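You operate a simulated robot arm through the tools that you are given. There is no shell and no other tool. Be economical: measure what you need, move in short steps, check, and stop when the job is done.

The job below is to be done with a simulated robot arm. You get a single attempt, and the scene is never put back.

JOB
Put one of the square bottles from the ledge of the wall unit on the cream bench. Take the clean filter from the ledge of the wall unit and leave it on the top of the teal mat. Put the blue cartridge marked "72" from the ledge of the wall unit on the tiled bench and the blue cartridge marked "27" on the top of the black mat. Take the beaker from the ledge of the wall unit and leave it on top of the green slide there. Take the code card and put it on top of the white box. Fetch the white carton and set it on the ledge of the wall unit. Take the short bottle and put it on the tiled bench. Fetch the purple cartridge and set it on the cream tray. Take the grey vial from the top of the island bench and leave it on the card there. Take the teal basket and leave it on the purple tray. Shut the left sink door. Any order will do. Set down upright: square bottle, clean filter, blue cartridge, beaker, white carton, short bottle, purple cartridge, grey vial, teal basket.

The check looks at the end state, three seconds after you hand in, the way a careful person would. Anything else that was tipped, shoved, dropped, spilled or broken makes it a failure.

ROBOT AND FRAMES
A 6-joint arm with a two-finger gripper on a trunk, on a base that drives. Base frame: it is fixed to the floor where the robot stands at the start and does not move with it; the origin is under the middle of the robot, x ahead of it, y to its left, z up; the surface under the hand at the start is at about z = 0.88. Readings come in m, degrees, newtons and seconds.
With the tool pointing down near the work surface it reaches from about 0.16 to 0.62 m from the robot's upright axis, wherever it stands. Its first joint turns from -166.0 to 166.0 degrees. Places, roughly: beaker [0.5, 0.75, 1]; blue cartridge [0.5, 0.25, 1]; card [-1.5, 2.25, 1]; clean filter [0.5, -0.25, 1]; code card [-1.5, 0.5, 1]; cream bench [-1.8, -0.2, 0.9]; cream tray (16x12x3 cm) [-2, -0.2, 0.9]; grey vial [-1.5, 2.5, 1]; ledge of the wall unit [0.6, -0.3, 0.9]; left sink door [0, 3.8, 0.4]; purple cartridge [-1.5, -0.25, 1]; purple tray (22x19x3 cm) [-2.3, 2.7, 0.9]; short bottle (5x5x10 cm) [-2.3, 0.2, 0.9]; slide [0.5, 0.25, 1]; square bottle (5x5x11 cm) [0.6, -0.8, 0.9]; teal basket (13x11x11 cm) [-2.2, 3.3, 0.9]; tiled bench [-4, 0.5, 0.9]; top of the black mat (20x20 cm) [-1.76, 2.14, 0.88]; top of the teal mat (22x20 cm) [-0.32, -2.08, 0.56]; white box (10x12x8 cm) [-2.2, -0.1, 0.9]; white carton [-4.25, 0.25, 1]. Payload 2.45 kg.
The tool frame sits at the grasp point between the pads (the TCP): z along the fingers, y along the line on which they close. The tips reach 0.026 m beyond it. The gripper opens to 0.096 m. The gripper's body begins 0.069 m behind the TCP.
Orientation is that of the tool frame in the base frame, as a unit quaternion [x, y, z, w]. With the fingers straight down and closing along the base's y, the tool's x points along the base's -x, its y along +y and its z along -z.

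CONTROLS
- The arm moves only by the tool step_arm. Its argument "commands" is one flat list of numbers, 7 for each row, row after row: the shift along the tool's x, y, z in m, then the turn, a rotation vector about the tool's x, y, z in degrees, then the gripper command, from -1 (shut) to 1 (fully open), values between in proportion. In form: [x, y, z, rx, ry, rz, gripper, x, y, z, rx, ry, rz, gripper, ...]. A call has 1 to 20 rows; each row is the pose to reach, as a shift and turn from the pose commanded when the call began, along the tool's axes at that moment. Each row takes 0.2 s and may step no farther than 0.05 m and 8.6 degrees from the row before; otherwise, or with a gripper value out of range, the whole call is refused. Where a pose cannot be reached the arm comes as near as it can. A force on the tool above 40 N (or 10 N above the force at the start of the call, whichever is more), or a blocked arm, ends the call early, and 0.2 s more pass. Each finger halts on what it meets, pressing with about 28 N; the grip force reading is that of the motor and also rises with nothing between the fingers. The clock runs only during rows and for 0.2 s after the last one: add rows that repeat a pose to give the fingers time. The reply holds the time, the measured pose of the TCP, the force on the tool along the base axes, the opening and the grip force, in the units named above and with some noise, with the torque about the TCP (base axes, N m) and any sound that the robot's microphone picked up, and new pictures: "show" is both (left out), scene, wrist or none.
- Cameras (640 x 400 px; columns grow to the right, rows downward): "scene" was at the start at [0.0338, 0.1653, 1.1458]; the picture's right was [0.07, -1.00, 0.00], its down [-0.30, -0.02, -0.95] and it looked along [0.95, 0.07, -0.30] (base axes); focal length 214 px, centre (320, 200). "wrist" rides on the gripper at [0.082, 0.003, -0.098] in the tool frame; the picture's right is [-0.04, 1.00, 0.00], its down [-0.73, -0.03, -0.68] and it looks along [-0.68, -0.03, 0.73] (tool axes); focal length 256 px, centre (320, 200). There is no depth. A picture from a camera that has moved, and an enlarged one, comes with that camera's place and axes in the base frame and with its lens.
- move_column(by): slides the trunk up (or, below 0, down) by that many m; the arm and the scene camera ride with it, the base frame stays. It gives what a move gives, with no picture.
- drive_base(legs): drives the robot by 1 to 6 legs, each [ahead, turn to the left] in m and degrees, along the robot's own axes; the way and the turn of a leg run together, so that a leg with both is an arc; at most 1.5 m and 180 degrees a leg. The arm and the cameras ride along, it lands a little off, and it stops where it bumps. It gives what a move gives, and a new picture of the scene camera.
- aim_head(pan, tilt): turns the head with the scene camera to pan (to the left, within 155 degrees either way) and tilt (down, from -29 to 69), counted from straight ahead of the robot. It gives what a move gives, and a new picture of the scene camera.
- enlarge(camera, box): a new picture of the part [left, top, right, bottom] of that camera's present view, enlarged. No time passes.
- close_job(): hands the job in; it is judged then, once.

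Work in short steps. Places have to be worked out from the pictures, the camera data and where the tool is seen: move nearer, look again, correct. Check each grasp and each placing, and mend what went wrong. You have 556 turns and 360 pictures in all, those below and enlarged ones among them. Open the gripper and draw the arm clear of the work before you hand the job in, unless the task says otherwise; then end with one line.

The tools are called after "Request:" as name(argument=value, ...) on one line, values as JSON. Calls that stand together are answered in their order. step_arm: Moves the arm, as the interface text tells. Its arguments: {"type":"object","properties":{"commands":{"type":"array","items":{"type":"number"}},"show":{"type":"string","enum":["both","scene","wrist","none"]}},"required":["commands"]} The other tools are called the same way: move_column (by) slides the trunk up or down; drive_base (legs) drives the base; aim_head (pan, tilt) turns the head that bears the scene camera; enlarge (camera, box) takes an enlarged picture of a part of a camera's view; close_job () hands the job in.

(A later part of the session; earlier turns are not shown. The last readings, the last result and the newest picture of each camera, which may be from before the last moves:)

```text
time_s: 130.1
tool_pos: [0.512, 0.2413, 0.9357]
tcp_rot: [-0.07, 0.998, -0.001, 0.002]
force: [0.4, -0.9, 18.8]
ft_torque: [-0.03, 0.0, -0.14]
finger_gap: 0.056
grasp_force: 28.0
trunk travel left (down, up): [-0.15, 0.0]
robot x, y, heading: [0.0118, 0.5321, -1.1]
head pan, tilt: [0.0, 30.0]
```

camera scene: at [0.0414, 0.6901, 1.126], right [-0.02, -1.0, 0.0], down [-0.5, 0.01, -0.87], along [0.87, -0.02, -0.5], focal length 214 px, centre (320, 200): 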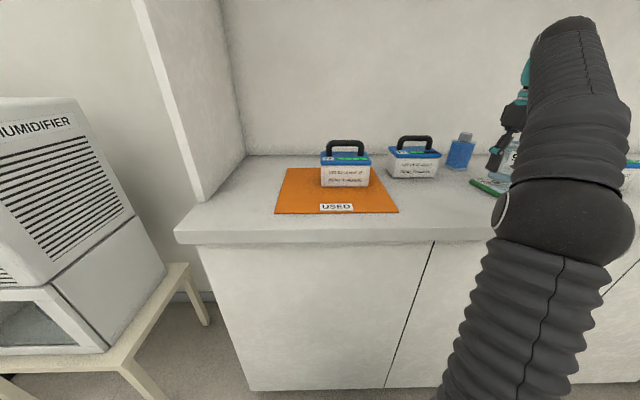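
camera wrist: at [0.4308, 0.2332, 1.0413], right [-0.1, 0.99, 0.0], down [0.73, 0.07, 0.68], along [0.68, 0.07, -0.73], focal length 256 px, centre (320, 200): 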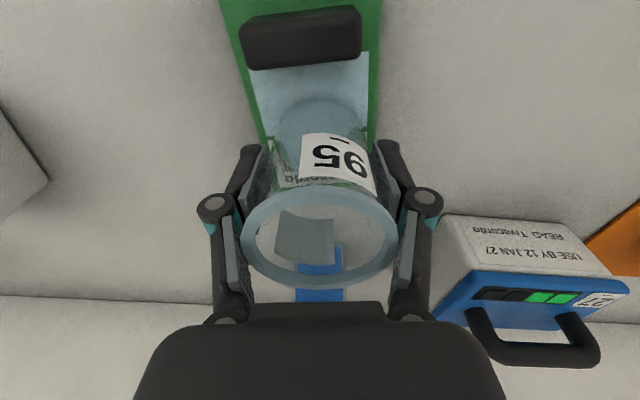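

Contact. Relax, open, and withdraw backward with the fingers either side of the handle.

Request:
step_arm(commands=[0, 0, -0.003, 0, 0, 0, -1, 0, 0, -0.003, 0, 0, 0, -0.2, 0, 0, -0.003, 0, 0, 0, 0.5, 0, 0, -0.003, 0, 0, 0, 1, 0, 0, -0.003, 0, 0, 0, 1, 0.035, 0, -0.008, 0, 0, 0, 1, 0.075, 0, -0.015, 0, 0, 0, 1, 0.12, 0, -0.025, 0, 0, 0, 1], show="wrist")

```text
time_s: 131.9
tool_pos: [0.3933, 0.222, 0.9567]
tcp_rot: [-0.071, 0.997, 0.0, 0.003]
force: [0.1, -0.8, -1.0]
ft_torque: [0.02, 0.06, -0.02]
finger_gap: 0.0958
grasp_force: 0.0
trunk travel left (down, up): [-0.15, 0.0]
robot x, y, heading: [0.0081, 0.5337, -1.0]
head pan, tilt: [0.0, 30.0]
camera wrist: at [0.311, 0.2147, 1.0561], right [-0.1, 0.99, 0.0], down [0.73, 0.07, 0.68], along [0.68, 0.07, -0.73], focal length 256 px, centre (320, 200)
```

wrist: 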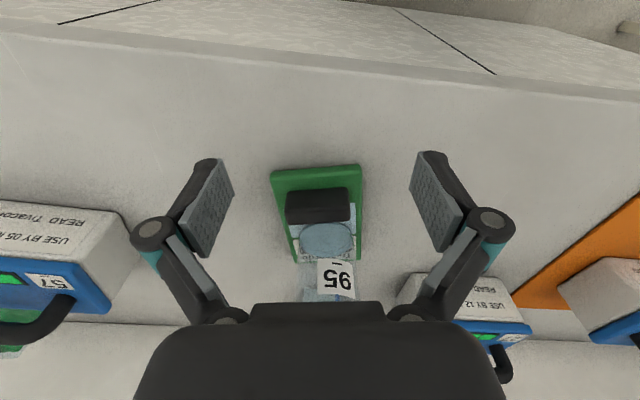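

Beaker stands on the slide. Retract the arm, then move nearer for cartridge "27".

Request:
step_arm(commands=[0.04, 0, -0.01, 0, 0, 0, 1, 0.06, 0.045, -0.015, 0, 0, 0, 1, 0.065, 0.094, -0.015, 0, 0, 0, 1, 0.065, 0.143, -0.015, 0, 0, 0, 1, 0.065, 0.192, -0.015, 0, 0, 0, 1, 0.065, 0.241, -0.015, 0, 0, 0, 1, 0.065, 0.29, -0.015, 0, 0, 0, 1, 0.061, 0.318, -0.015, 0, 0, 0, 1], show="none")

```text
time_s: 133.7
tool_pos: [0.287, 0.5306, 0.9699]
tcp_rot: [-0.072, 0.997, 0.0, 0.003]
force: [0.1, -0.1, 0.3]
ft_torque: [0.01, 0.01, 0.04]
finger_gap: 0.0961
grasp_force: 0.1
trunk travel left (down, up): [-0.15, 0.0]
robot x, y, heading: [0.0051, 0.5336, -1.2]
head pan, tilt: [0.0, 30.0]
```

Request:
drive_base(legs=[[0, -41], [0.125, 0], [0, 43]])

Request:
enlarge(camera="scene", box=[220, 80, 460, 230])

```text
time_s: 136.7
tool_pos: [0.2736, 0.2993, 0.9704]
tcp_rot: [0.268, 0.963, -0.001, 0.002]
force: [-0.3, -1.3, 0.3]
ft_torque: [0.01, -0.06, -0.04]
finger_gap: 0.0961
grasp_force: 0.1
trunk travel left (down, up): [-0.15, 0.0]
robot x, y, heading: [0.0545, 0.4754, -40.2]
head pan, tilt: [0.0, 30.0]
stopped in leg 2: the robot was blocked; the commanded pose is now the measured one
camera scene: at [0.1801, 0.5761, 1.126], right [-0.64, -0.77, 0.0], down [-0.38, 0.32, -0.87], along [0.66, -0.56, -0.5], focal length 214 px, centre (320, 200)
```

scene: 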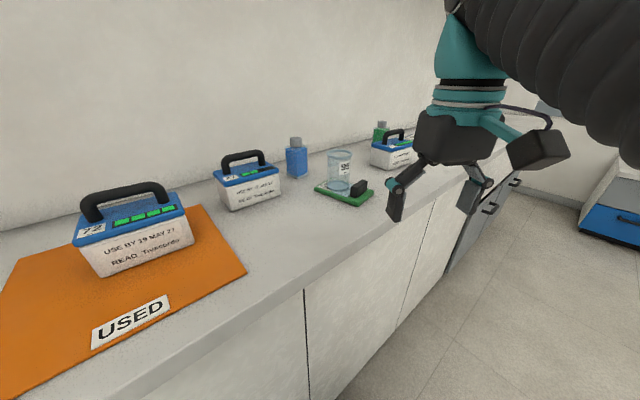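

```text
2.67 times, centred on (340, 155) of scene
camera zoom: at [0.1801, 0.5761, 1.126], right [-0.64, -0.77, 0.0], down [-0.38, 0.32, -0.87], along [0.66, -0.56, -0.5], focal length 572 px, centre (267, 320)
```

zoom: 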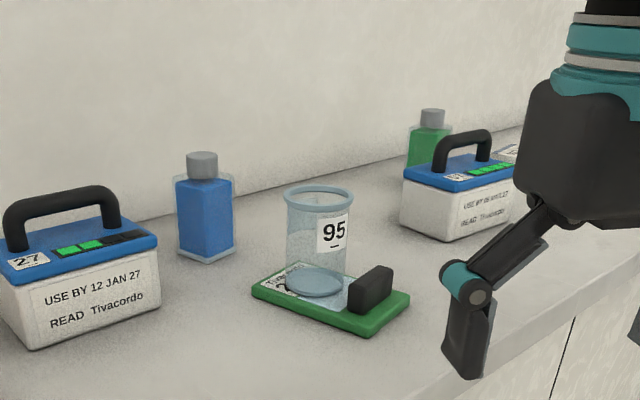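

The base was blocked at x≈0.055. I'll back off slightly, square up, and edge forward a little, then grip "27" across its body from the gap on its left.

Request:
drive_base(legs=[[-0.04, 0], [0, 40], [0.035, 0]])

```text
time_s: 139.9
tool_pos: [0.3399, 0.5041, 0.9709]
tcp_rot: [-0.076, 0.997, -0.001, 0.003]
force: [0.2, -0.5, 0.0]
ft_torque: [0.01, -0.01, 0.01]
finger_gap: 0.096
grasp_force: 0.1
trunk travel left (down, up): [-0.15, 0.0]
robot x, y, heading: [0.0561, 0.4987, -0.4]
head pan, tilt: [0.0, 30.0]
camera scene: at [0.0903, 0.6582, 1.126], right [0.0, -1.0, 0.0], down [-0.5, 0.0, -0.87], along [0.87, 0.0, -0.5], focal length 214 px, centre (320, 200)
```

scene: 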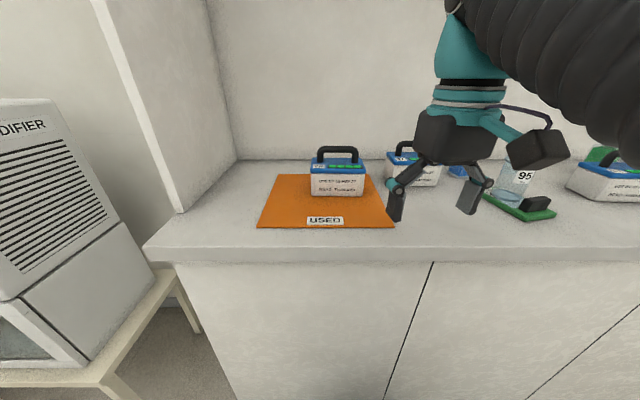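

Rotate the gripper so it closes along x, with the camera on the left side.

Request:
step_arm(commands=[0, 0, 0, 0, 0, 8.2, 1, 0, 0, 0, 0, 0, 16.4, 1, 0, 0, 0, 0, 0, 24.6, 1, 0, 0, 0, 0, 0, 32.8, 1, 0, 0, 0, 0, 0, 41, 1, 0, 0, 0, 0, 0, 49.2, 1, 0, 0, 0, 0, 0, 57.4, 1, 0, 0, 0, 0, 0, 65.6, 1, 0, 0, 0, 0, 0, 73.8, 1, 0, 0, 0, 0, 0, 82, 1, 0, 0, 0, 0, 0, 90.2, 1, 0, 0, 0, 0, 0, 98.4, 1], show="wrist")

```text
time_s: 142.5
tool_pos: [0.3396, 0.505, 0.9708]
tcp_rot: [0.706, 0.708, 0.002, 0.002]
force: [0.5, 0.4, 0.5]
ft_torque: [0.0, 0.01, -0.03]
finger_gap: 0.0959
grasp_force: 0.0
trunk travel left (down, up): [-0.15, 0.0]
robot x, y, heading: [0.0601, 0.5011, -0.3]
head pan, tilt: [0.0, 30.0]
camera wrist: at [0.3417, 0.5864, 1.0708], right [1.0, -0.04, 0.01], down [-0.03, -0.73, 0.68], along [-0.02, -0.68, -0.73], focal length 256 px, centre (320, 200)
```

wrist: 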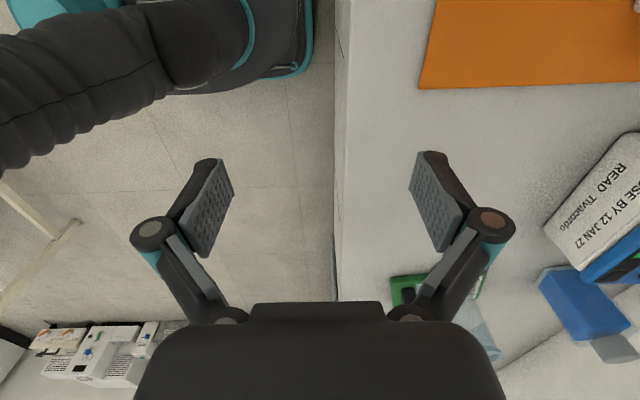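

Request:
step_arm(commands=[0.004, 0.045, 0.002, 0, 0, 0, 1, 0.008, 0.09, 0.004, 0, 0, 0, 1, 0.01, 0.135, 0.008, 0, 0, 0, 1, 0.012, 0.17, 0.012, 0, 0, 0, 1], show="both")

```text
time_s: 143.5
tool_pos: [0.5095, 0.5184, 0.9606]
tcp_rot: [0.704, 0.71, 0.003, 0.002]
force: [0.0, 0.1, 0.7]
ft_torque: [0.0, -0.05, 0.03]
finger_gap: 0.0961
grasp_force: 0.1
trunk travel left (down, up): [-0.15, 0.0]
robot x, y, heading: [0.0597, 0.499, 0.1]
head pan, tilt: [0.0, 30.0]
camera scene: at [0.0898, 0.6582, 1.126], right [0.0, -1.0, 0.0], down [-0.5, 0.0, -0.87], along [0.87, 0.0, -0.5], focal length 214 px, centre (320, 200)
camera wrist: at [0.5102, 0.6011, 1.0612], right [1.0, -0.03, 0.01], down [-0.03, -0.73, 0.68], along [-0.02, -0.68, -0.73], focal length 256 px, centre (320, 200)
```

scene: 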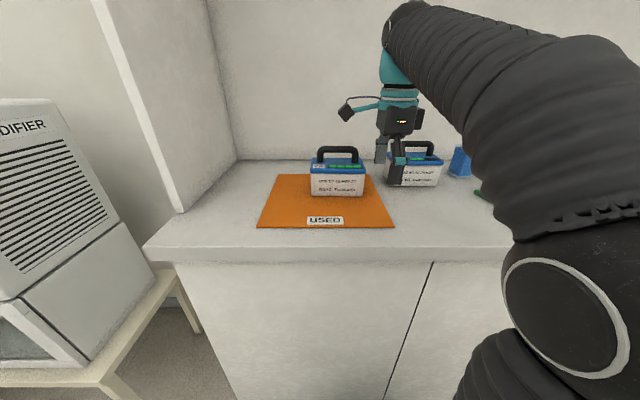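
wrist: 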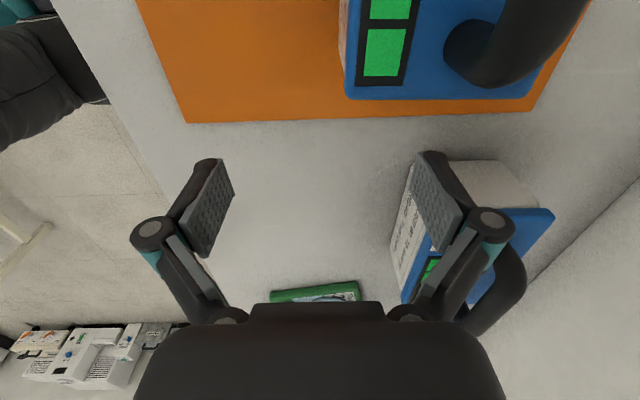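

Request:
step_arm(commands=[-0.001, 0.04, 0.004, 0, 0, 0, 1, -0.002, 0.08, 0.008, 0, 0, 0, 1, -0.003, 0.11, 0.01, 0, 0, 0, 1, -0.003, 0.11, 0.01, 0, 0, 0, 1], show="wrist")

```text
time_s: 144.5
tool_pos: [0.6201, 0.5163, 0.9497]
tcp_rot: [0.704, 0.71, 0.002, 0.002]
force: [-0.3, 0.0, 0.1]
ft_torque: [0.01, 0.02, 0.01]
finger_gap: 0.0958
grasp_force: 0.1
trunk travel left (down, up): [-0.15, 0.0]
robot x, y, heading: [0.0563, 0.4983, -0.3]
head pan, tilt: [0.0, 30.0]
camera wrist: at [0.6212, 0.5986, 1.0503], right [1.0, -0.03, 0.01], down [-0.03, -0.73, 0.68], along [-0.02, -0.68, -0.73], focal length 256 px, centre (320, 200)
```

wrist: 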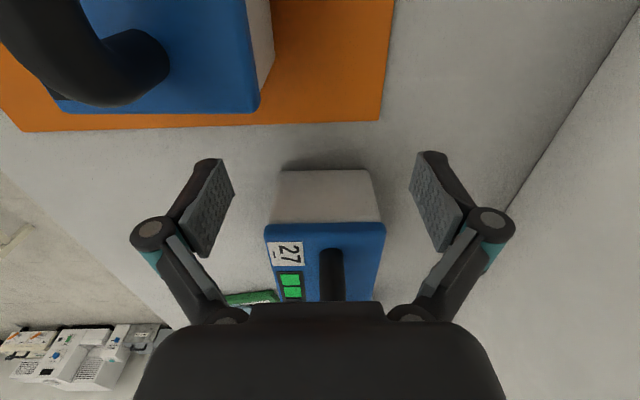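

Perfectly lined up. Slide in along the cartridge's length.

Request:
step_arm(commands=[-0.035, 0.003, 0, 0, 0, 0, 1, -0.07, 0.003, 0, 0, 0, 0, 1, -0.095, 0.003, 0, 0, 0, 0, 1, -0.095, 0.003, 0, 0, 0, 0, 1], show="wrist")

```text
time_s: 145.5
tool_pos: [0.6232, 0.4203, 0.9507]
tcp_rot: [0.705, 0.709, 0.002, 0.002]
force: [-0.1, 0.4, 0.7]
ft_torque: [0.02, 0.02, 0.02]
finger_gap: 0.0958
grasp_force: 0.1
trunk travel left (down, up): [-0.15, 0.0]
robot x, y, heading: [0.0554, 0.5035, 0.0]
head pan, tilt: [0.0, 30.0]
camera wrist: at [0.6245, 0.5019, 1.0502], right [1.0, -0.03, 0.0], down [-0.03, -0.73, 0.68], along [-0.02, -0.68, -0.73], focal length 256 px, centre (320, 200)
```

wrist: 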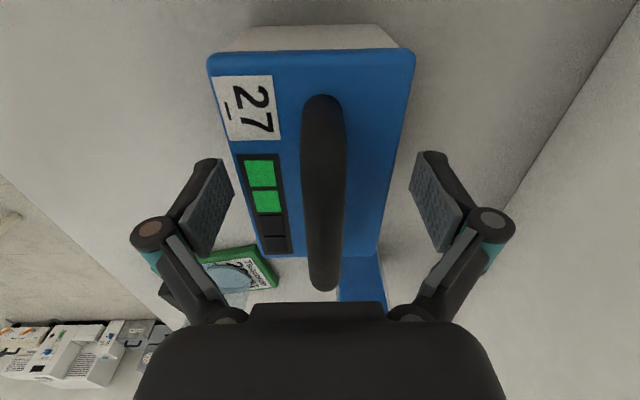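

Request:
step_arm(commands=[0, 0, 0.006, 0, 0, 0, 1, 0, 0, 0.006, 0, 0, 0, -1, 0, 0, 0.006, 0, 0, 0, -1, 0, 0, 0.006, 0, 0, 0, -1, 0, 0, 0.006, 0, 0, 0, -1], show="wrist")

```text
time_s: 146.7
tool_pos: [0.6236, 0.4202, 0.9459]
tcp_rot: [0.705, 0.71, 0.003, 0.003]
force: [0.2, -0.6, 14.1]
ft_torque: [-0.03, 0.06, -0.31]
finger_gap: 0.0761
grasp_force: 27.9
trunk travel left (down, up): [-0.15, 0.0]
robot x, y, heading: [0.0555, 0.4987, -0.2]
head pan, tilt: [0.0, 30.0]
camera wrist: at [0.6246, 0.5021, 1.0448], right [1.0, -0.03, 0.01], down [-0.03, -0.73, 0.68], along [-0.02, -0.68, -0.73], focal length 256 px, centre (320, 200)
```

wrist: 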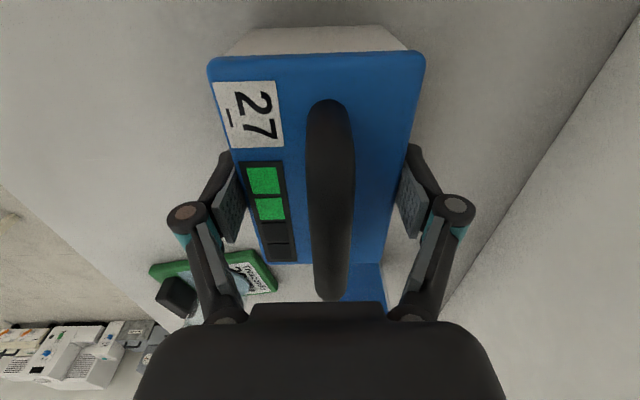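

Firm grip. Lift and pull back off the ledge.

Request:
step_arm(commands=[0, 0, -0.008, 0, 0, 0, -1, 0, -0.01, -0.012, 0, 0, 0, -1, 0, -0.045, -0.02, 0, 0, 0, -1, 0, -0.085, -0.03, 0, 0, 0, -1, 0.01, -0.125, -0.04, 0, 0, 0, -1, 0.02, -0.165, -0.045, 0, 0, 0, -1, 0.03, -0.205, -0.045, 0, 0, 0, -1, 0.04, -0.245, -0.045, 0, 0, 0, -1, 0.055, -0.28, -0.045, 0, 0, 0, -1], show="both")

```text
time_s: 148.7
tool_pos: [0.3428, 0.4772, 0.9866]
tcp_rot: [0.705, 0.709, 0.001, 0.001]
force: [0.3, -1.0, -5.0]
ft_torque: [0.0, 0.06, 0.0]
finger_gap: 0.076
grasp_force: 27.9
trunk travel left (down, up): [-0.15, 0.0]
robot x, y, heading: [0.061, 0.5008, -0.4]
head pan, tilt: [0.0, 30.0]
camera scene: at [0.0908, 0.6581, 1.126], right [0.0, -1.0, 0.0], down [-0.5, 0.0, -0.87], along [0.87, 0.0, -0.5], focal length 214 px, centre (320, 200)
camera wrist: at [0.3447, 0.5591, 1.0864], right [1.0, -0.03, 0.0], down [-0.03, -0.73, 0.68], along [-0.02, -0.68, -0.73], focal length 256 px, centre (320, 200)
```

scene: 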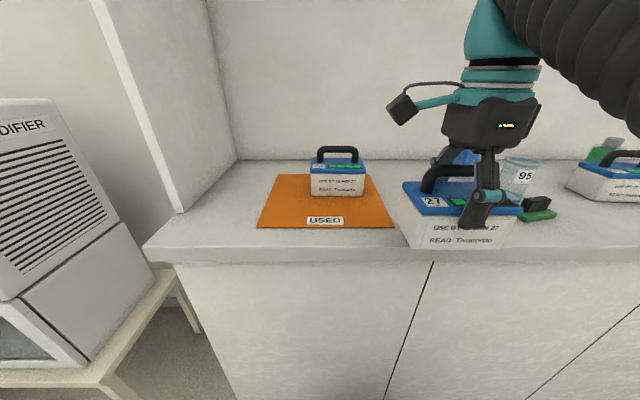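
wrist: 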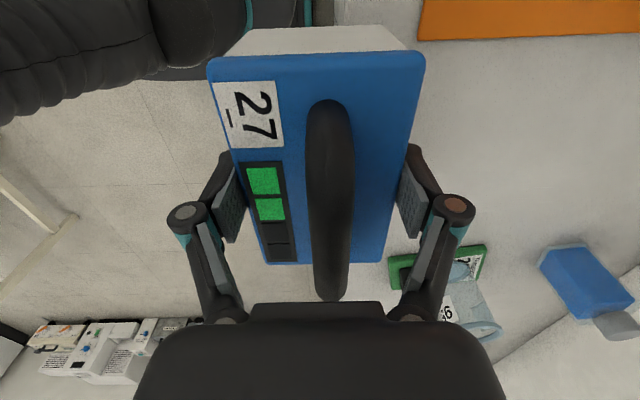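

Drive to the island bench: back out, then go around via the corridor at y≈1.2.

Request:
drive_base(legs=[[-0.1, 0], [0, 129], [0.9, 0], [0, 51], [1.15, 0], [0, -90]])

```text
time_s: 171.1
tool_pos: [-1.7254, 1.5094, 0.9867]
tcp_rot: [-0.011, 1.0, 0.003, 0.0]
force: [-0.6, -0.6, -3.4]
ft_torque: [0.0, 0.04, 0.03]
finger_gap: 0.0761
grasp_force: 28.5
trunk travel left (down, up): [-0.15, 0.0]
robot x, y, heading: [-1.7444, 1.2248, 90.6]
head pan, tilt: [0.0, 30.0]
camera scene: at [-1.9015, 1.2552, 1.126], right [1.0, 0.01, 0.0], down [0.01, -0.5, -0.87], along [-0.01, 0.87, -0.5], focal length 214 px, centre (320, 200)
```

scene: 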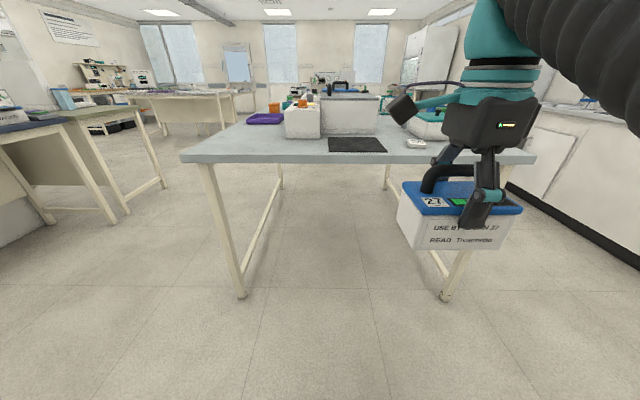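

Mat lies just inside the front edge (edge y≈2.0). Drive 0.4 m ahead.

Request:
drive_base(legs=[[0.4, 0]])

```text
time_s: 173.6
tool_pos: [-1.7295, 1.915, 0.9874]
tcp_rot: [-0.01, 1.0, 0.003, 0.001]
force: [-1.0, 0.6, -4.8]
ft_torque: [0.03, 0.01, 0.0]
finger_gap: 0.0758
grasp_force: 28.1
trunk travel left (down, up): [-0.15, 0.0]
robot x, y, heading: [-1.7496, 1.629, 90.3]
head pan, tilt: [0.0, 30.0]
camera scene: at [-1.9064, 1.6593, 1.126], right [1.0, 0.01, 0.0], down [0.01, -0.5, -0.87], along [-0.01, 0.87, -0.5], focal length 214 px, centre (320, 200)
```

scene: 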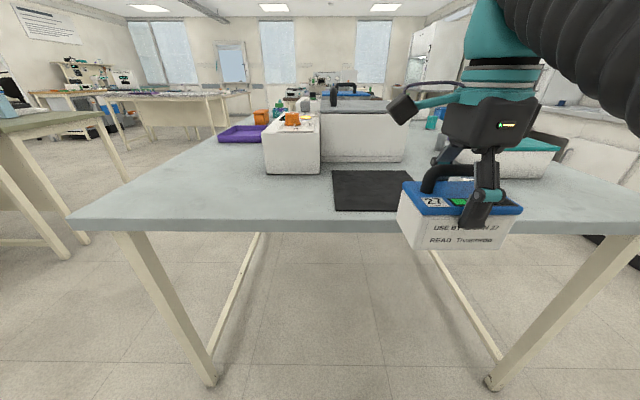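

Request:
step_arm(commands=[0.006, 0.045, 0, 0, 0, 0, -1, 0.012, 0.09, 0, 0, 0, 0, -1, 0.02, 0.135, 0.002, 0, 0, 0, -1, 0.026, 0.18, 0.008, 0, 0, 0, -1, 0.03, 0.222, 0.018, 0, 0, 0, -1, 0.03, 0.222, 0.03, 0, 0, 0, -1], show="both")

```text
time_s: 175.0
tool_pos: [-1.7631, 2.1358, 0.9571]
tcp_rot: [-0.01, 1.0, 0.002, 0.0]
force: [0.5, -0.4, -4.6]
ft_torque: [0.0, 0.0, 0.01]
finger_gap: 0.0759
grasp_force: 28.0
trunk travel left (down, up): [-0.15, 0.0]
robot x, y, heading: [-1.7528, 1.6301, 90.5]
head pan, tilt: [0.0, 30.0]
camera scene: at [-1.9064, 1.6595, 1.1259], right [1.0, 0.01, 0.0], down [0.01, -0.5, -0.87], along [-0.01, 0.87, -0.5], focal length 214 px, centre (320, 200)
camera wrist: at [-1.8442, 2.1377, 1.0578], right [0.02, 1.0, 0.01], down [0.73, -0.02, 0.68], along [0.68, -0.01, -0.73], focal length 256 px, centre (320, 200)
```

scene: 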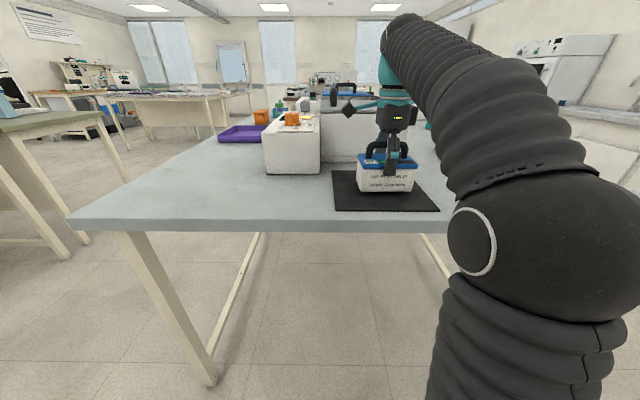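
wrist: 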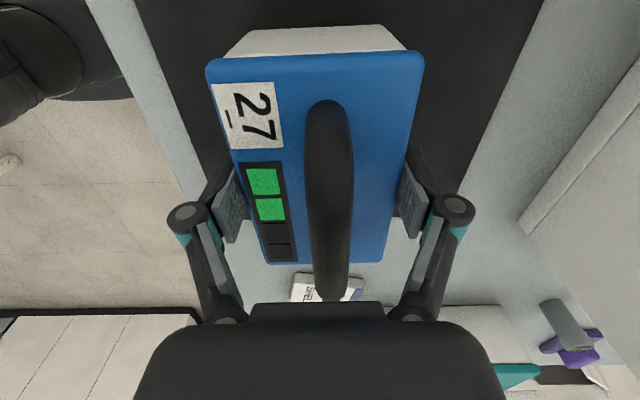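

Over the mat. Lower to contact.

Request:
step_arm(commands=[0, 0, 0.004, 0, 0, 0, -1, 0, 0, 0.007, 0, 0, 0, -1, 0, 0, 0.009, 0, 0, 0, -1, 0, 0, 0.011, 0, 0, 0, -1], show="none")

```text
time_s: 176.0
tool_pos: [-1.7636, 2.134, 0.9488]
tcp_rot: [-0.009, 1.0, 0.004, 0.0]
force: [-0.2, 8.0, 12.5]
ft_torque: [-0.13, -0.37, 0.0]
finger_gap: 0.0762
grasp_force: 27.9
trunk travel left (down, up): [-0.15, 0.0]
robot x, y, heading: [-1.7478, 1.6318, 90.7]
head pan, tilt: [0.0, 30.0]
```

Request:
step_arm(commands=[0, 0, -0.001, 0, 0, 0, -1, 0, 0, -0.001, 0, 0, 0, 0.8, 0, 0, -0.001, 0, 0, 0, 1, 0, 0, -0.001, 0, 0, 0, 1, 0.04, 0, -0.001, 0, 0, 0, 1, 0.08, 0, -0.002, 0, 0, 0, 1, 0.11, 0, -0.004, 0, 0, 0, 1], show="both")

```text
time_s: 177.6
tool_pos: [-1.8722, 2.1317, 0.9519]
tcp_rot: [-0.01, 1.0, 0.002, 0.0]
force: [0.4, -0.3, -0.3]
ft_torque: [0.04, 0.02, 0.0]
finger_gap: 0.0961
grasp_force: 0.2
trunk travel left (down, up): [-0.15, 0.0]
robot x, y, heading: [-1.7507, 1.6293, 90.4]
head pan, tilt: [0.0, 30.0]
camera scene: at [-1.9062, 1.6593, 1.126], right [1.0, 0.01, 0.0], down [0.01, -0.5, -0.87], along [-0.01, 0.87, -0.5], focal length 214 px, centre (320, 200)
camera wrist: at [-1.955, 2.1339, 1.0513], right [0.02, 1.0, 0.0], down [0.73, -0.02, 0.68], along [0.68, -0.01, -0.73], focal length 256 px, centre (320, 200)
```

scene: 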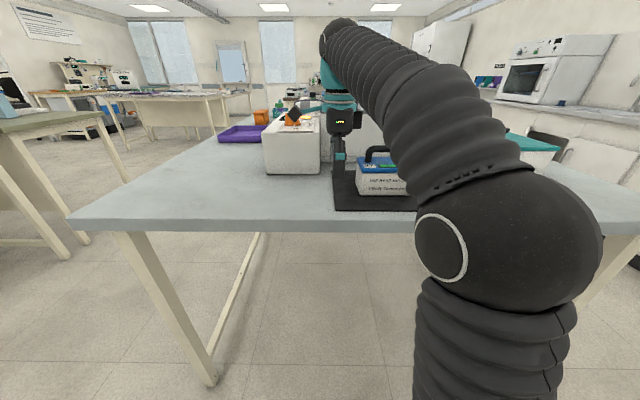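
wrist: 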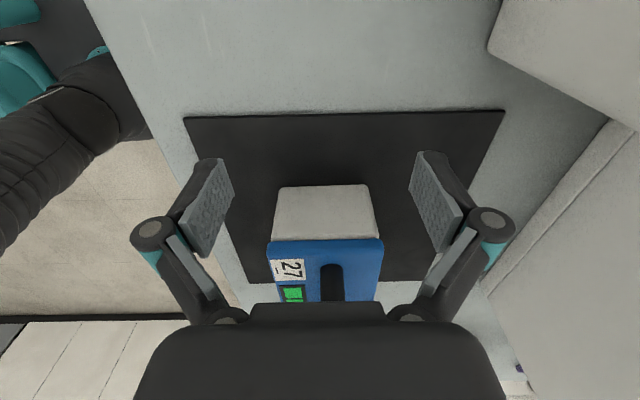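

Cartridge 27 placed. Retract and look for the vial and card.

Request:
step_arm(commands=[0, -0.045, 0, 0, 0, 0, 1, 0, -0.09, -0.005, 0, 0, 0, 1, -0.01, -0.135, -0.01, 0, 0, 0, 1, -0.03, -0.175, -0.015, 0, 0, 0, 1, -0.06, -0.21, -0.02, 0, 0, 0, 1, -0.09, -0.22, -0.025, 0, 0, 0, 1], show="none")

Request:
aim_head(pan=-25, tilt=25)

```text
time_s: 179.0
tool_pos: [-1.7798, 1.9144, 0.9761]
tcp_rot: [-0.009, 1.0, 0.003, 0.0]
force: [-0.3, 0.2, -0.2]
ft_torque: [-0.02, 0.0, 0.0]
finger_gap: 0.0959
grasp_force: 0.1
trunk travel left (down, up): [-0.15, 0.0]
robot x, y, heading: [-1.7443, 1.6305, 90.8]
head pan, tilt: [0.0, 30.0]
```

```text
time_s: 179.9
tool_pos: [-1.7793, 1.9156, 0.9762]
tcp_rot: [-0.009, 1.0, 0.003, -0.001]
force: [0.1, -0.9, -0.9]
ft_torque: [0.01, -0.02, 0.01]
finger_gap: 0.0958
grasp_force: 0.0
trunk travel left (down, up): [-0.15, 0.0]
robot x, y, heading: [-1.7489, 1.6306, 90.4]
head pan, tilt: [-25.0, 25.0]
camera scene: at [-1.8674, 1.6527, 1.1339], right [0.91, -0.41, 0.0], down [-0.17, -0.39, -0.91], along [0.37, 0.83, -0.42], focal length 214 px, centre (320, 200)
```

scene: 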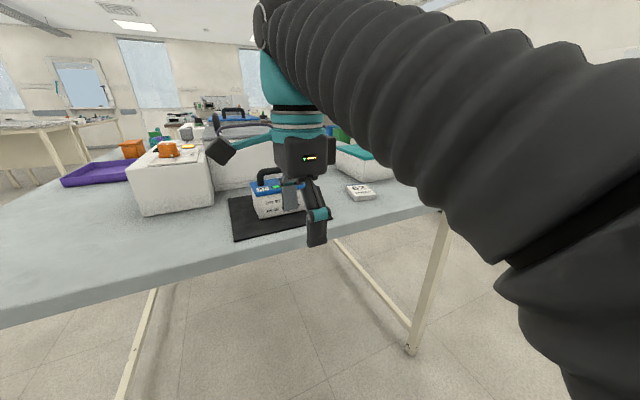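

The card ("62") is at about (-1.505,2.157). Shift the base right 0.27 m to see and reach the vial area.

Request:
drive_base(legs=[[0, -90], [0.27, 0], [0, 90]])

Request:
aim_head(pan=0, tilt=20)

```text
time_s: 189.6
tool_pos: [-1.5087, 1.9149, 0.9759]
tcp_rot: [-0.016, 1.0, 0.002, 0.0]
force: [-0.2, -0.1, -0.2]
ft_torque: [0.01, -0.02, 0.0]
finger_gap: 0.0962
grasp_force: 0.0
trunk travel left (down, up): [-0.15, 0.0]
robot x, y, heading: [-1.4737, 1.6287, 91.4]
head pan, tilt: [-25.0, 25.0]
camera scene: at [-1.5921, 1.6508, 1.1339], right [0.92, -0.4, 0.0], down [-0.17, -0.39, -0.91], along [0.36, 0.83, -0.42], focal length 214 px, centre (320, 200)
```

scene: 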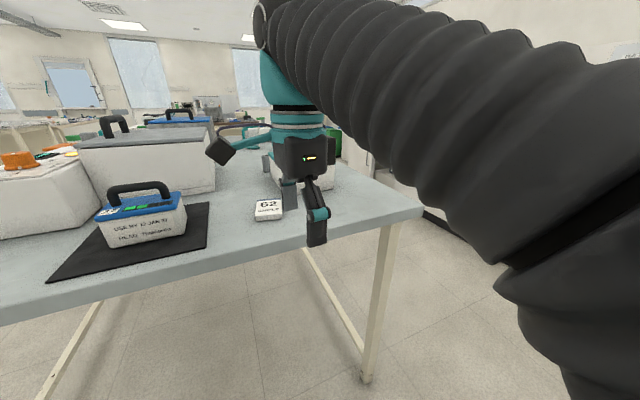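

```text
time_s: 190.5
tool_pos: [-1.5078, 1.9147, 0.976]
tcp_rot: [-0.016, 1.0, 0.003, 0.0]
force: [-0.2, 0.1, -0.4]
ft_torque: [0.03, 0.02, 0.01]
finger_gap: 0.0964
grasp_force: 0.0
trunk travel left (down, up): [-0.15, 0.0]
robot x, y, heading: [-1.4726, 1.6291, 91.3]
head pan, tilt: [0.0, 20.0]
camera scene: at [-1.6312, 1.6595, 1.142], right [1.0, 0.02, 0.0], down [0.01, -0.34, -0.94], along [-0.02, 0.94, -0.34], focal length 214 px, centre (320, 200)
```

scene: 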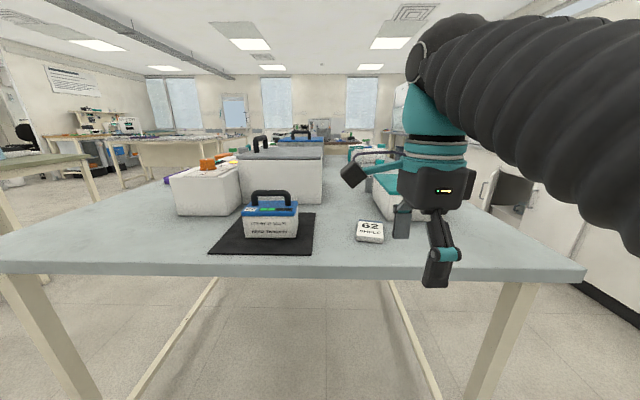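

Request:
enlarge(camera="scene", box=[330, 130, 490, 260])

Request:
enlarge(camera="wrist", box=[0, 0, 640, 400])

```text
3.08 times, centred on (410, 195) of scene
camera zoom: at [-1.6312, 1.6595, 1.142], right [1.0, 0.02, 0.0], down [0.01, -0.34, -0.94], along [-0.02, 0.94, -0.34], focal length 660 px, centre (43, 215)
```

zoom: 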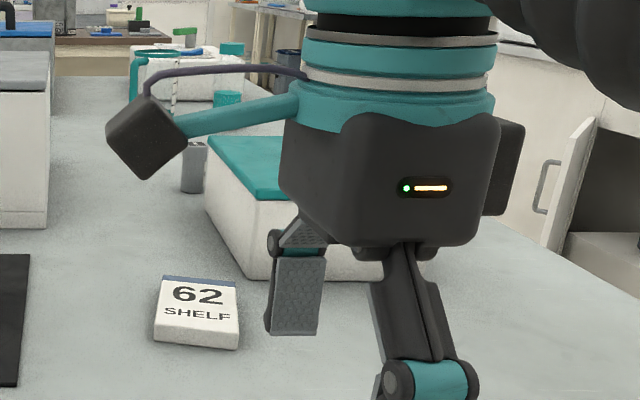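

```text
1.00 times, centred on (320, 200) of wrist (not enlarged: the box is as wide or as high as the picture)
camera zoom: at [-1.5893, 1.9153, 1.0755], right [0.01, 1.0, 0.01], down [0.73, -0.01, 0.68], along [0.68, 0.0, -0.73], focal length 256 px, centre (320, 200)
```

zoom: 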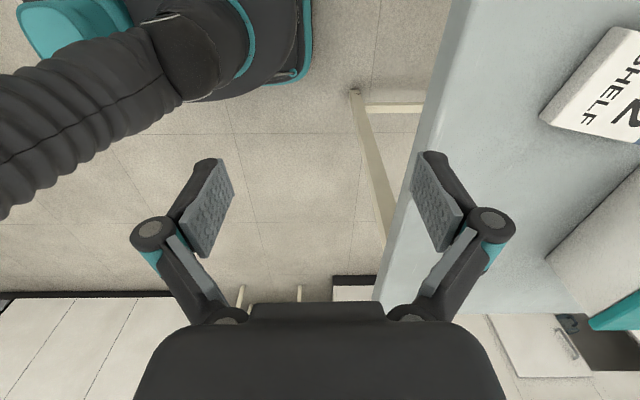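

The grey vial is at about (-1.453,2.485), reachable only from the table's right side. I'll drive around to there.

Request:
drive_base(legs=[[0, -82.3], [0.76, 0], [0, 81], [0.74, 0], [0, 90]])

```text
time_s: 209.0
tool_pos: [-1.0212, 2.4646, 0.9747]
tcp_rot: [-0.706, 0.708, 0.002, -0.002]
force: [-0.3, -0.4, -0.4]
ft_torque: [0.01, 0.02, -0.02]
finger_gap: 0.096
grasp_force: 0.0
trunk travel left (down, up): [-0.15, 0.0]
robot x, y, heading: [-0.7348, 2.4872, 179.4]
head pan, tilt: [0.0, 20.0]
camera scene: at [-0.7695, 2.3313, 1.142], right [0.01, 1.0, 0.0], down [0.34, 0.0, -0.94], along [-0.94, 0.01, -0.34], focal length 214 px, centre (320, 200)
```

scene: 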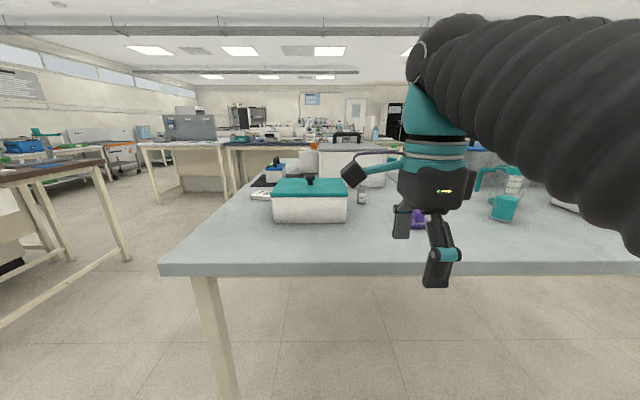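

Request:
enlarge(camera="scene", box=[240, 140, 480, 280])

```text
2.67 times, centred on (360, 210) of scene
camera zoom: at [-0.7695, 2.3313, 1.142], right [0.01, 1.0, 0.0], down [0.34, 0.0, -0.94], along [-0.94, 0.01, -0.34], focal length 572 px, centre (213, 173)
```

zoom: 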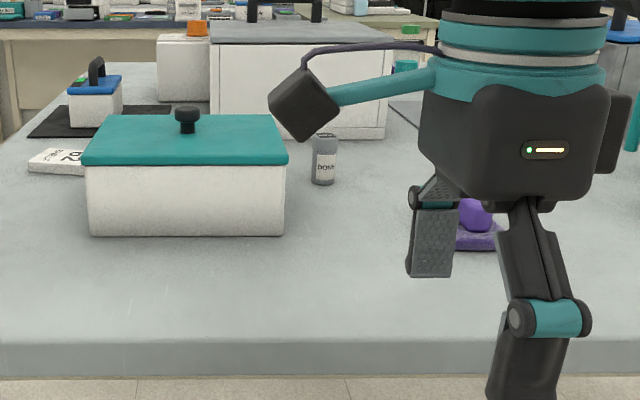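

Vial at (-1.458,2.48), about 3.2 cm across. Drive 0.12 m closer.

Request:
drive_base(legs=[[0.12, 0]])

```text
time_s: 210.2
tool_pos: [-1.1414, 2.4659, 0.9751]
tcp_rot: [-0.707, 0.708, 0.001, -0.002]
force: [0.1, 0.0, -0.3]
ft_torque: [0.0, 0.0, 0.0]
finger_gap: 0.096
grasp_force: 0.1
trunk travel left (down, up): [-0.15, 0.0]
robot x, y, heading: [-0.8534, 2.4908, 179.4]
head pan, tilt: [0.0, 20.0]
camera scene: at [-0.8911, 2.3324, 1.142], right [0.01, 1.0, 0.0], down [0.34, 0.0, -0.94], along [-0.94, 0.01, -0.34], focal length 214 px, centre (320, 200)
```

scene: 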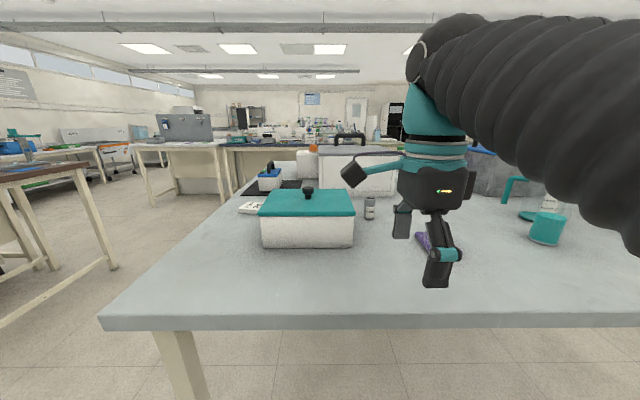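

Rotate the gripper back so it closes along y, with the camera toward the robot.

Request:
step_arm(commands=[0, 0, 0, 0, 0, -8.2, 1, 0, 0, 0, 0, 0, -16.4, 1, 0, 0, 0, 0, 0, -24.6, 1, 0, 0, 0, 0, 0, -32.8, 1, 0, 0, 0, 0, 0, -41, 1, 0, 0, 0, 0, 0, -49.2, 1, 0, 0, 0, 0, 0, -57.4, 1, 0, 0, 0, 0, 0, -65.6, 1, 0, 0, 0, 0, 0, -73.8, 1, 0, 0, 0, 0, 0, -82, 0.6, 0, 0, 0, 0, 0, -90, 0.25], show="wrist")

Request:
drive_base(legs=[[0.04, 0]])

```text
time_s: 212.6
tool_pos: [-1.1433, 2.4662, 0.9763]
tcp_rot: [1.0, 0.0, -0.002, 0.0]
force: [-0.6, 0.1, 0.8]
ft_torque: [-0.02, 0.0, 0.01]
finger_gap: 0.0601
grasp_force: 0.1
trunk travel left (down, up): [-0.15, 0.0]
robot x, y, heading: [-0.8577, 2.4892, 179.3]
head pan, tilt: [0.0, 20.0]
camera wrist: at [-1.0609, 2.4623, 1.0753], right [-0.04, -1.0, 0.0], down [-0.73, 0.03, 0.68], along [-0.68, 0.03, -0.73], focal length 256 px, centre (320, 200)
```

wrist: 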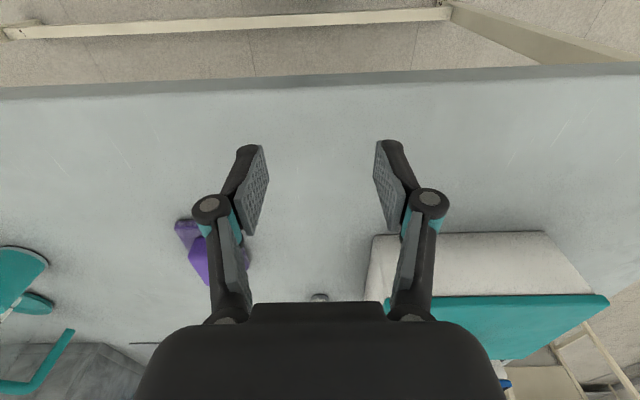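

```text
time_s: 213.5
tool_pos: [-1.1837, 2.4645, 0.9765]
tcp_rot: [1.0, -0.001, -0.003, 0.0]
force: [-0.8, 0.4, 0.0]
ft_torque: [0.0, 0.0, 0.0]
finger_gap: 0.0601
grasp_force: 0.1
trunk travel left (down, up): [-0.15, 0.0]
robot x, y, heading: [-0.9005, 2.4892, 179.6]
head pan, tilt: [0.0, 20.0]
camera scene: at [-0.9316, 2.3328, 1.142], right [0.01, 1.0, 0.0], down [0.34, 0.0, -0.94], along [-0.94, 0.01, -0.34], focal length 214 px, centre (320, 200)
```

scene: 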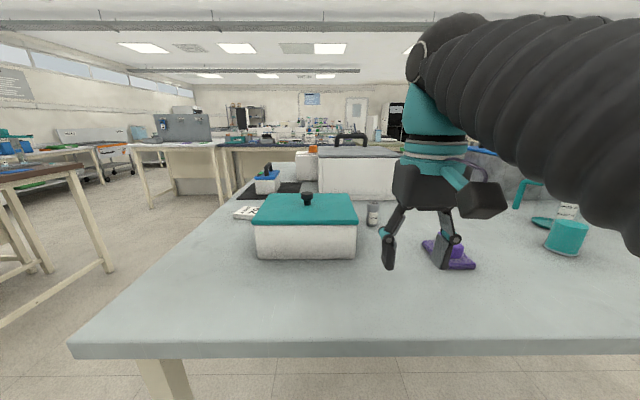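

Advance toward the vial with a narrowed opening and check alignment.

Request:
step_arm(commands=[0, -0.016, 0.01, 0, 0, 0, 0.25, -0.045, -0.016, 0.02, 0, 0, 0, 0.25, -0.09, -0.016, 0.027, 0, 0, 0, 0.25, -0.135, -0.016, 0.03, 0, 0, 0, 0.25, -0.175, -0.016, 0.03, 0, 0, 0, 0.25], show="wrist")

```text
time_s: 214.7
tool_pos: [-1.3555, 2.4847, 0.9491]
tcp_rot: [1.0, -0.001, -0.003, 0.0]
force: [0.9, -0.3, 0.7]
ft_torque: [0.0, 0.04, 0.03]
finger_gap: 0.0601
grasp_force: 0.1
trunk travel left (down, up): [-0.15, 0.0]
robot x, y, heading: [-0.8965, 2.4882, 179.9]
head pan, tilt: [0.0, 20.0]
camera wrist: at [-1.2736, 2.4803, 1.0485], right [-0.04, -1.0, 0.0], down [-0.73, 0.03, 0.68], along [-0.68, 0.03, -0.73], focal length 256 px, centre (320, 200)
```

wrist: 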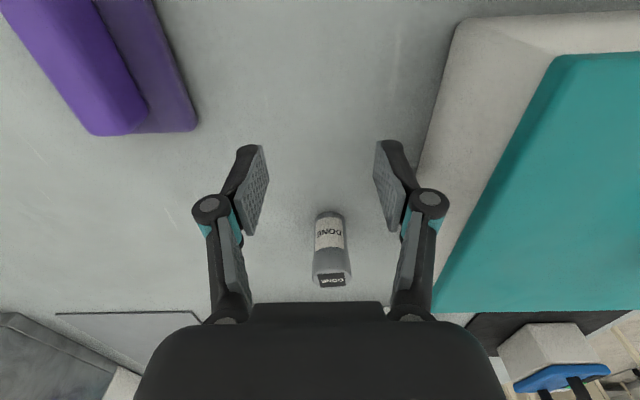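

Request:
step_arm(commands=[-0.03, 0.003, 0.01, 0, 0, 0, 0.25, -0.065, 0.0057, 0.022, 0, 0, 0, 0.25, -0.097, 0.0057, 0.035, 0, 0, 0, 0.25, -0.097, 0.0057, 0.035, 0, 0, 0, 0.25], show="wrist")

```text
time_s: 215.7
tool_pos: [-1.4552, 2.4769, 0.9129]
tcp_rot: [1.0, -0.001, -0.002, 0.001]
force: [-0.4, -0.3, -0.3]
ft_torque: [-0.02, 0.01, -0.01]
finger_gap: 0.06
grasp_force: 0.1
trunk travel left (down, up): [-0.15, 0.0]
robot x, y, heading: [-0.8943, 2.4906, 179.3]
head pan, tilt: [0.0, 20.0]
camera wrist: at [-1.3732, 2.4744, 1.0127], right [-0.04, -1.0, 0.0], down [-0.73, 0.03, 0.68], along [-0.68, 0.03, -0.73], focal length 256 px, centre (320, 200)
```

wrist: 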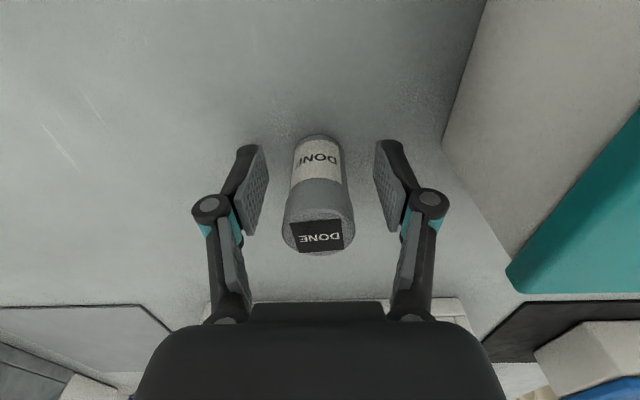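

Vial ("DONE") is between the fingers. Close and lift.

Request:
step_arm(commands=[0, 0, 0, 0, 0, 0, -0.6, 0, 0, 0, 0, 0, 0, -1, 0, 0, 0, 0, 0, 0, -1, 0.0, 0, -0.015, 0, 0, 0, -1, 0.03, 0, -0.04, 0, 0, 0, -1], show="wrist")

```text
time_s: 216.9
tool_pos: [-1.4266, 2.4789, 0.9527]
tcp_rot: [1.0, -0.001, -0.002, 0.001]
force: [0.6, -0.4, -1.4]
ft_torque: [-0.02, -0.05, 0.02]
finger_gap: 0.0304
grasp_force: 28.0
trunk travel left (down, up): [-0.15, 0.0]
robot x, y, heading: [-0.8973, 2.4923, 179.4]
head pan, tilt: [0.0, 20.0]
camera wrist: at [-1.3453, 2.4761, 1.0526], right [-0.04, -1.0, 0.0], down [-0.73, 0.03, 0.68], along [-0.68, 0.03, -0.73], focal length 256 px, centre (320, 200)
```

wrist: 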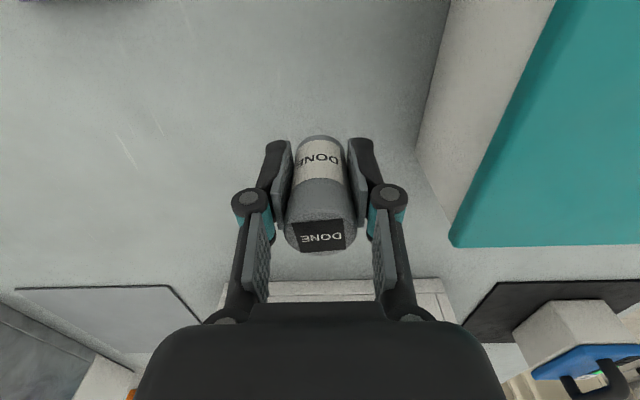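

Request:
step_arm(commands=[0.045, 0, -0.01, 0, 0, 0, -1, 0.09, 0, -0.018, 0, 0, 0, -1, 0.135, 0, -0.022, 0, 0, 0, -1, 0.18, 0, -0.025, 0, 0, 0, -1, 0.225, 0, -0.025, 0, 0, 0, -1], show="none")

Request:
drive_base(legs=[[-0.15, 0], [0, 90], [0.78, 0], [0, -82.5], [0.755, 0], [0, -97]])

```text
time_s: 218.1
tool_pos: [-1.1997, 2.4751, 0.9766]
tcp_rot: [1.0, 0.0, -0.002, 0.001]
force: [-0.7, -0.6, -0.1]
ft_torque: [0.0, -0.1, 0.02]
finger_gap: 0.0303
grasp_force: 28.5
trunk travel left (down, up): [-0.15, 0.0]
robot x, y, heading: [-0.8986, 2.4897, 179.4]
head pan, tilt: [0.0, 20.0]
```

```text
time_s: 238.4
tool_pos: [-1.5121, 1.8979, 0.9765]
tcp_rot: [0.732, -0.682, -0.002, -0.002]
force: [0.9, -1.1, 0.0]
ft_torque: [0.0, 0.04, 0.03]
finger_gap: 0.0299
grasp_force: 28.3
trunk travel left (down, up): [-0.15, 0.0]
robot x, y, heading: [-1.4789, 1.5938, 93.5]
head pan, tilt: [0.0, 20.0]
camera scene: at [-1.6358, 1.6206, 1.142], right [1.0, 0.06, 0.0], down [0.02, -0.34, -0.94], along [-0.06, 0.94, -0.34], focal length 214 px, centre (320, 200)
```

scene: 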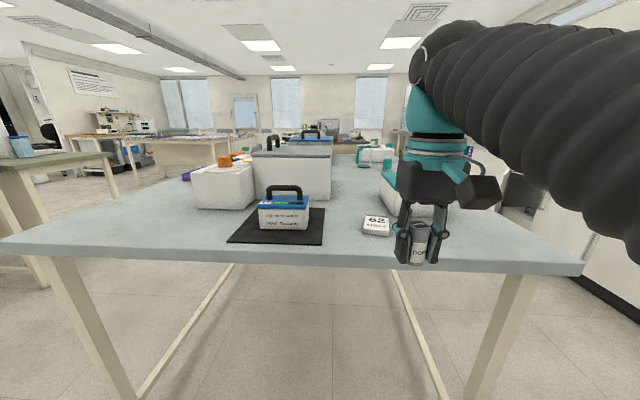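

Move partly over to view the card in the wrist camera.

Request:
step_arm(commands=[-0.04, 0, 0, 0, 0, 0, -1, -0.08, 0, 0, 0, 0, 0, -1, -0.11, 0, 0, 0, 0, 0, -1], show="wrist")

```text
time_s: 239.2
tool_pos: [-1.519, 2.0091, 0.9799]
tcp_rot: [0.731, -0.682, -0.002, -0.002]
force: [-0.3, -0.7, 0.8]
ft_torque: [0.05, -0.02, 0.01]
finger_gap: 0.0301
grasp_force: 28.0
trunk travel left (down, up): [-0.15, 0.0]
robot x, y, heading: [-1.4742, 1.5968, 93.5]
head pan, tilt: [0.0, 20.0]
camera wrist: at [-1.5168, 1.9269, 1.0782], right [-1.0, -0.03, 0.0], down [-0.02, 0.73, 0.68], along [-0.02, 0.68, -0.73], focal length 256 px, centre (320, 200)
```

wrist: 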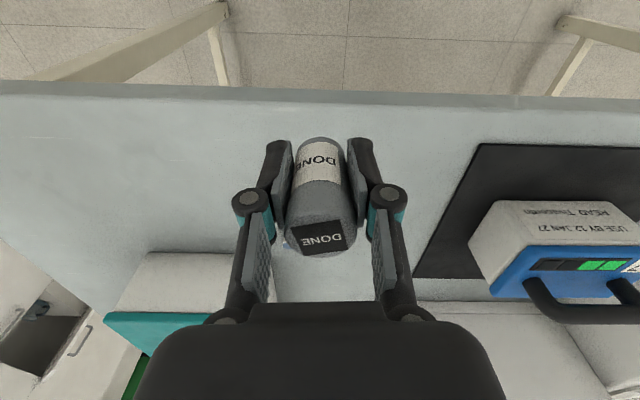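

Request:
enlarge(camera="scene", box=[340, 190, 440, 260])

```text
5.71 times, centred on (390, 225) of scene
camera zoom: at [-1.6358, 1.6202, 1.142], right [1.0, 0.06, 0.0], down [0.02, -0.34, -0.94], along [-0.06, 0.94, -0.34], focal length 1226 px, centre (-80, 57)
```

zoom: 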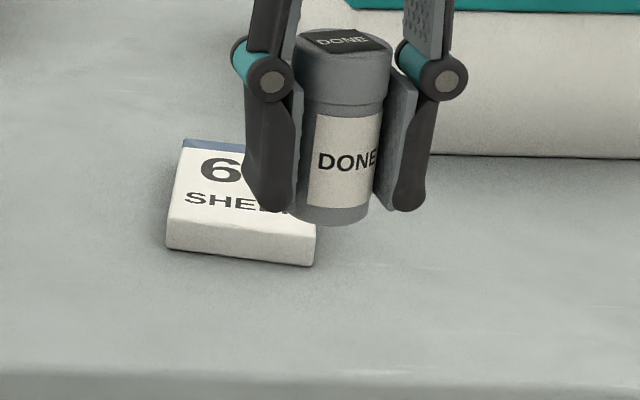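

Card centre ≈ (-1.518,2.14), top ≈ 0.895. Move above it.

Request:
step_arm(commands=[-0.045, -0.003, 0.005, 0, 0, 0, -1, -0.09, -0.006, 0.015, 0, 0, 0, -1, -0.131, -0.009, 0.025, 0, 0, 0, -1, -0.131, -0.009, 0.04, 0, 0, 0, -1], show="wrist")

Request:
enlarge(camera="scene", box=[320, 170, 420, 240])

```text
time_s: 240.2
tool_pos: [-1.52, 2.1391, 0.9386]
tcp_rot: [0.732, -0.682, -0.002, -0.002]
force: [-0.4, 0.6, 0.0]
ft_torque: [0.01, 0.02, -0.02]
finger_gap: 0.0298
grasp_force: 27.7
trunk travel left (down, up): [-0.15, 0.0]
robot x, y, heading: [-1.4782, 1.6, 93.3]
head pan, tilt: [0.0, 20.0]
camera wrist: at [-1.5182, 2.0571, 1.0383], right [-1.0, -0.03, 0.0], down [-0.02, 0.73, 0.68], along [-0.02, 0.68, -0.73], focal length 256 px, centre (320, 200)
```

wrist: 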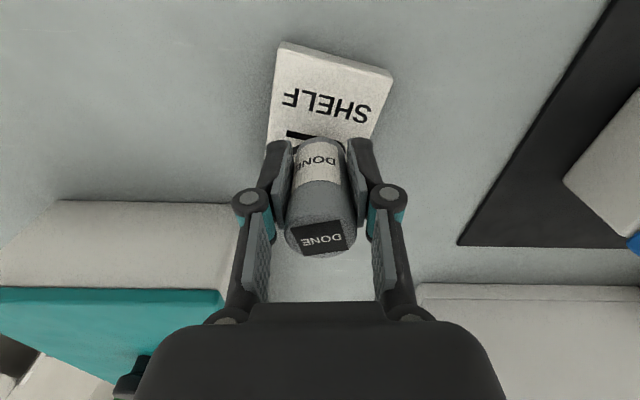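

```text
5.71 times, centred on (370, 205) of scene
camera zoom: at [-1.6358, 1.6206, 1.142], right [1.0, 0.06, 0.0], down [0.02, -0.34, -0.94], along [-0.06, 0.94, -0.34], focal length 1226 px, centre (34, 171)
```

zoom: 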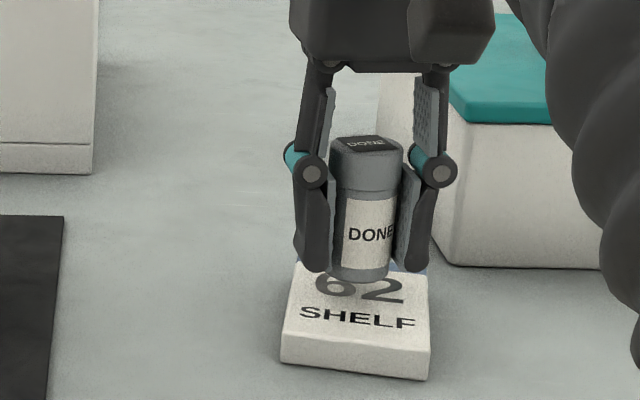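

Vial is centred after accounting for height. Lower to contact.

Request:
step_arm(commands=[0, 0, 0.004, 0, 0, 0, -1, 0, 0, 0.007, 0, 0, 0, -1, 0, 0, 0.009, 0, 0, 0, -1, 0, 0, 0.011, 0, 0, 0, -1], show="none")

```text
time_s: 241.2
tool_pos: [-1.5205, 2.1388, 0.9287]
tcp_rot: [0.731, -0.682, -0.003, -0.003]
force: [-1.1, 4.7, 16.4]
ft_torque: [0.16, 0.07, 0.0]
finger_gap: 0.0302
grasp_force: 27.9
trunk travel left (down, up): [-0.15, 0.0]
robot x, y, heading: [-1.4774, 1.5981, 93.4]
head pan, tilt: [0.0, 20.0]
```

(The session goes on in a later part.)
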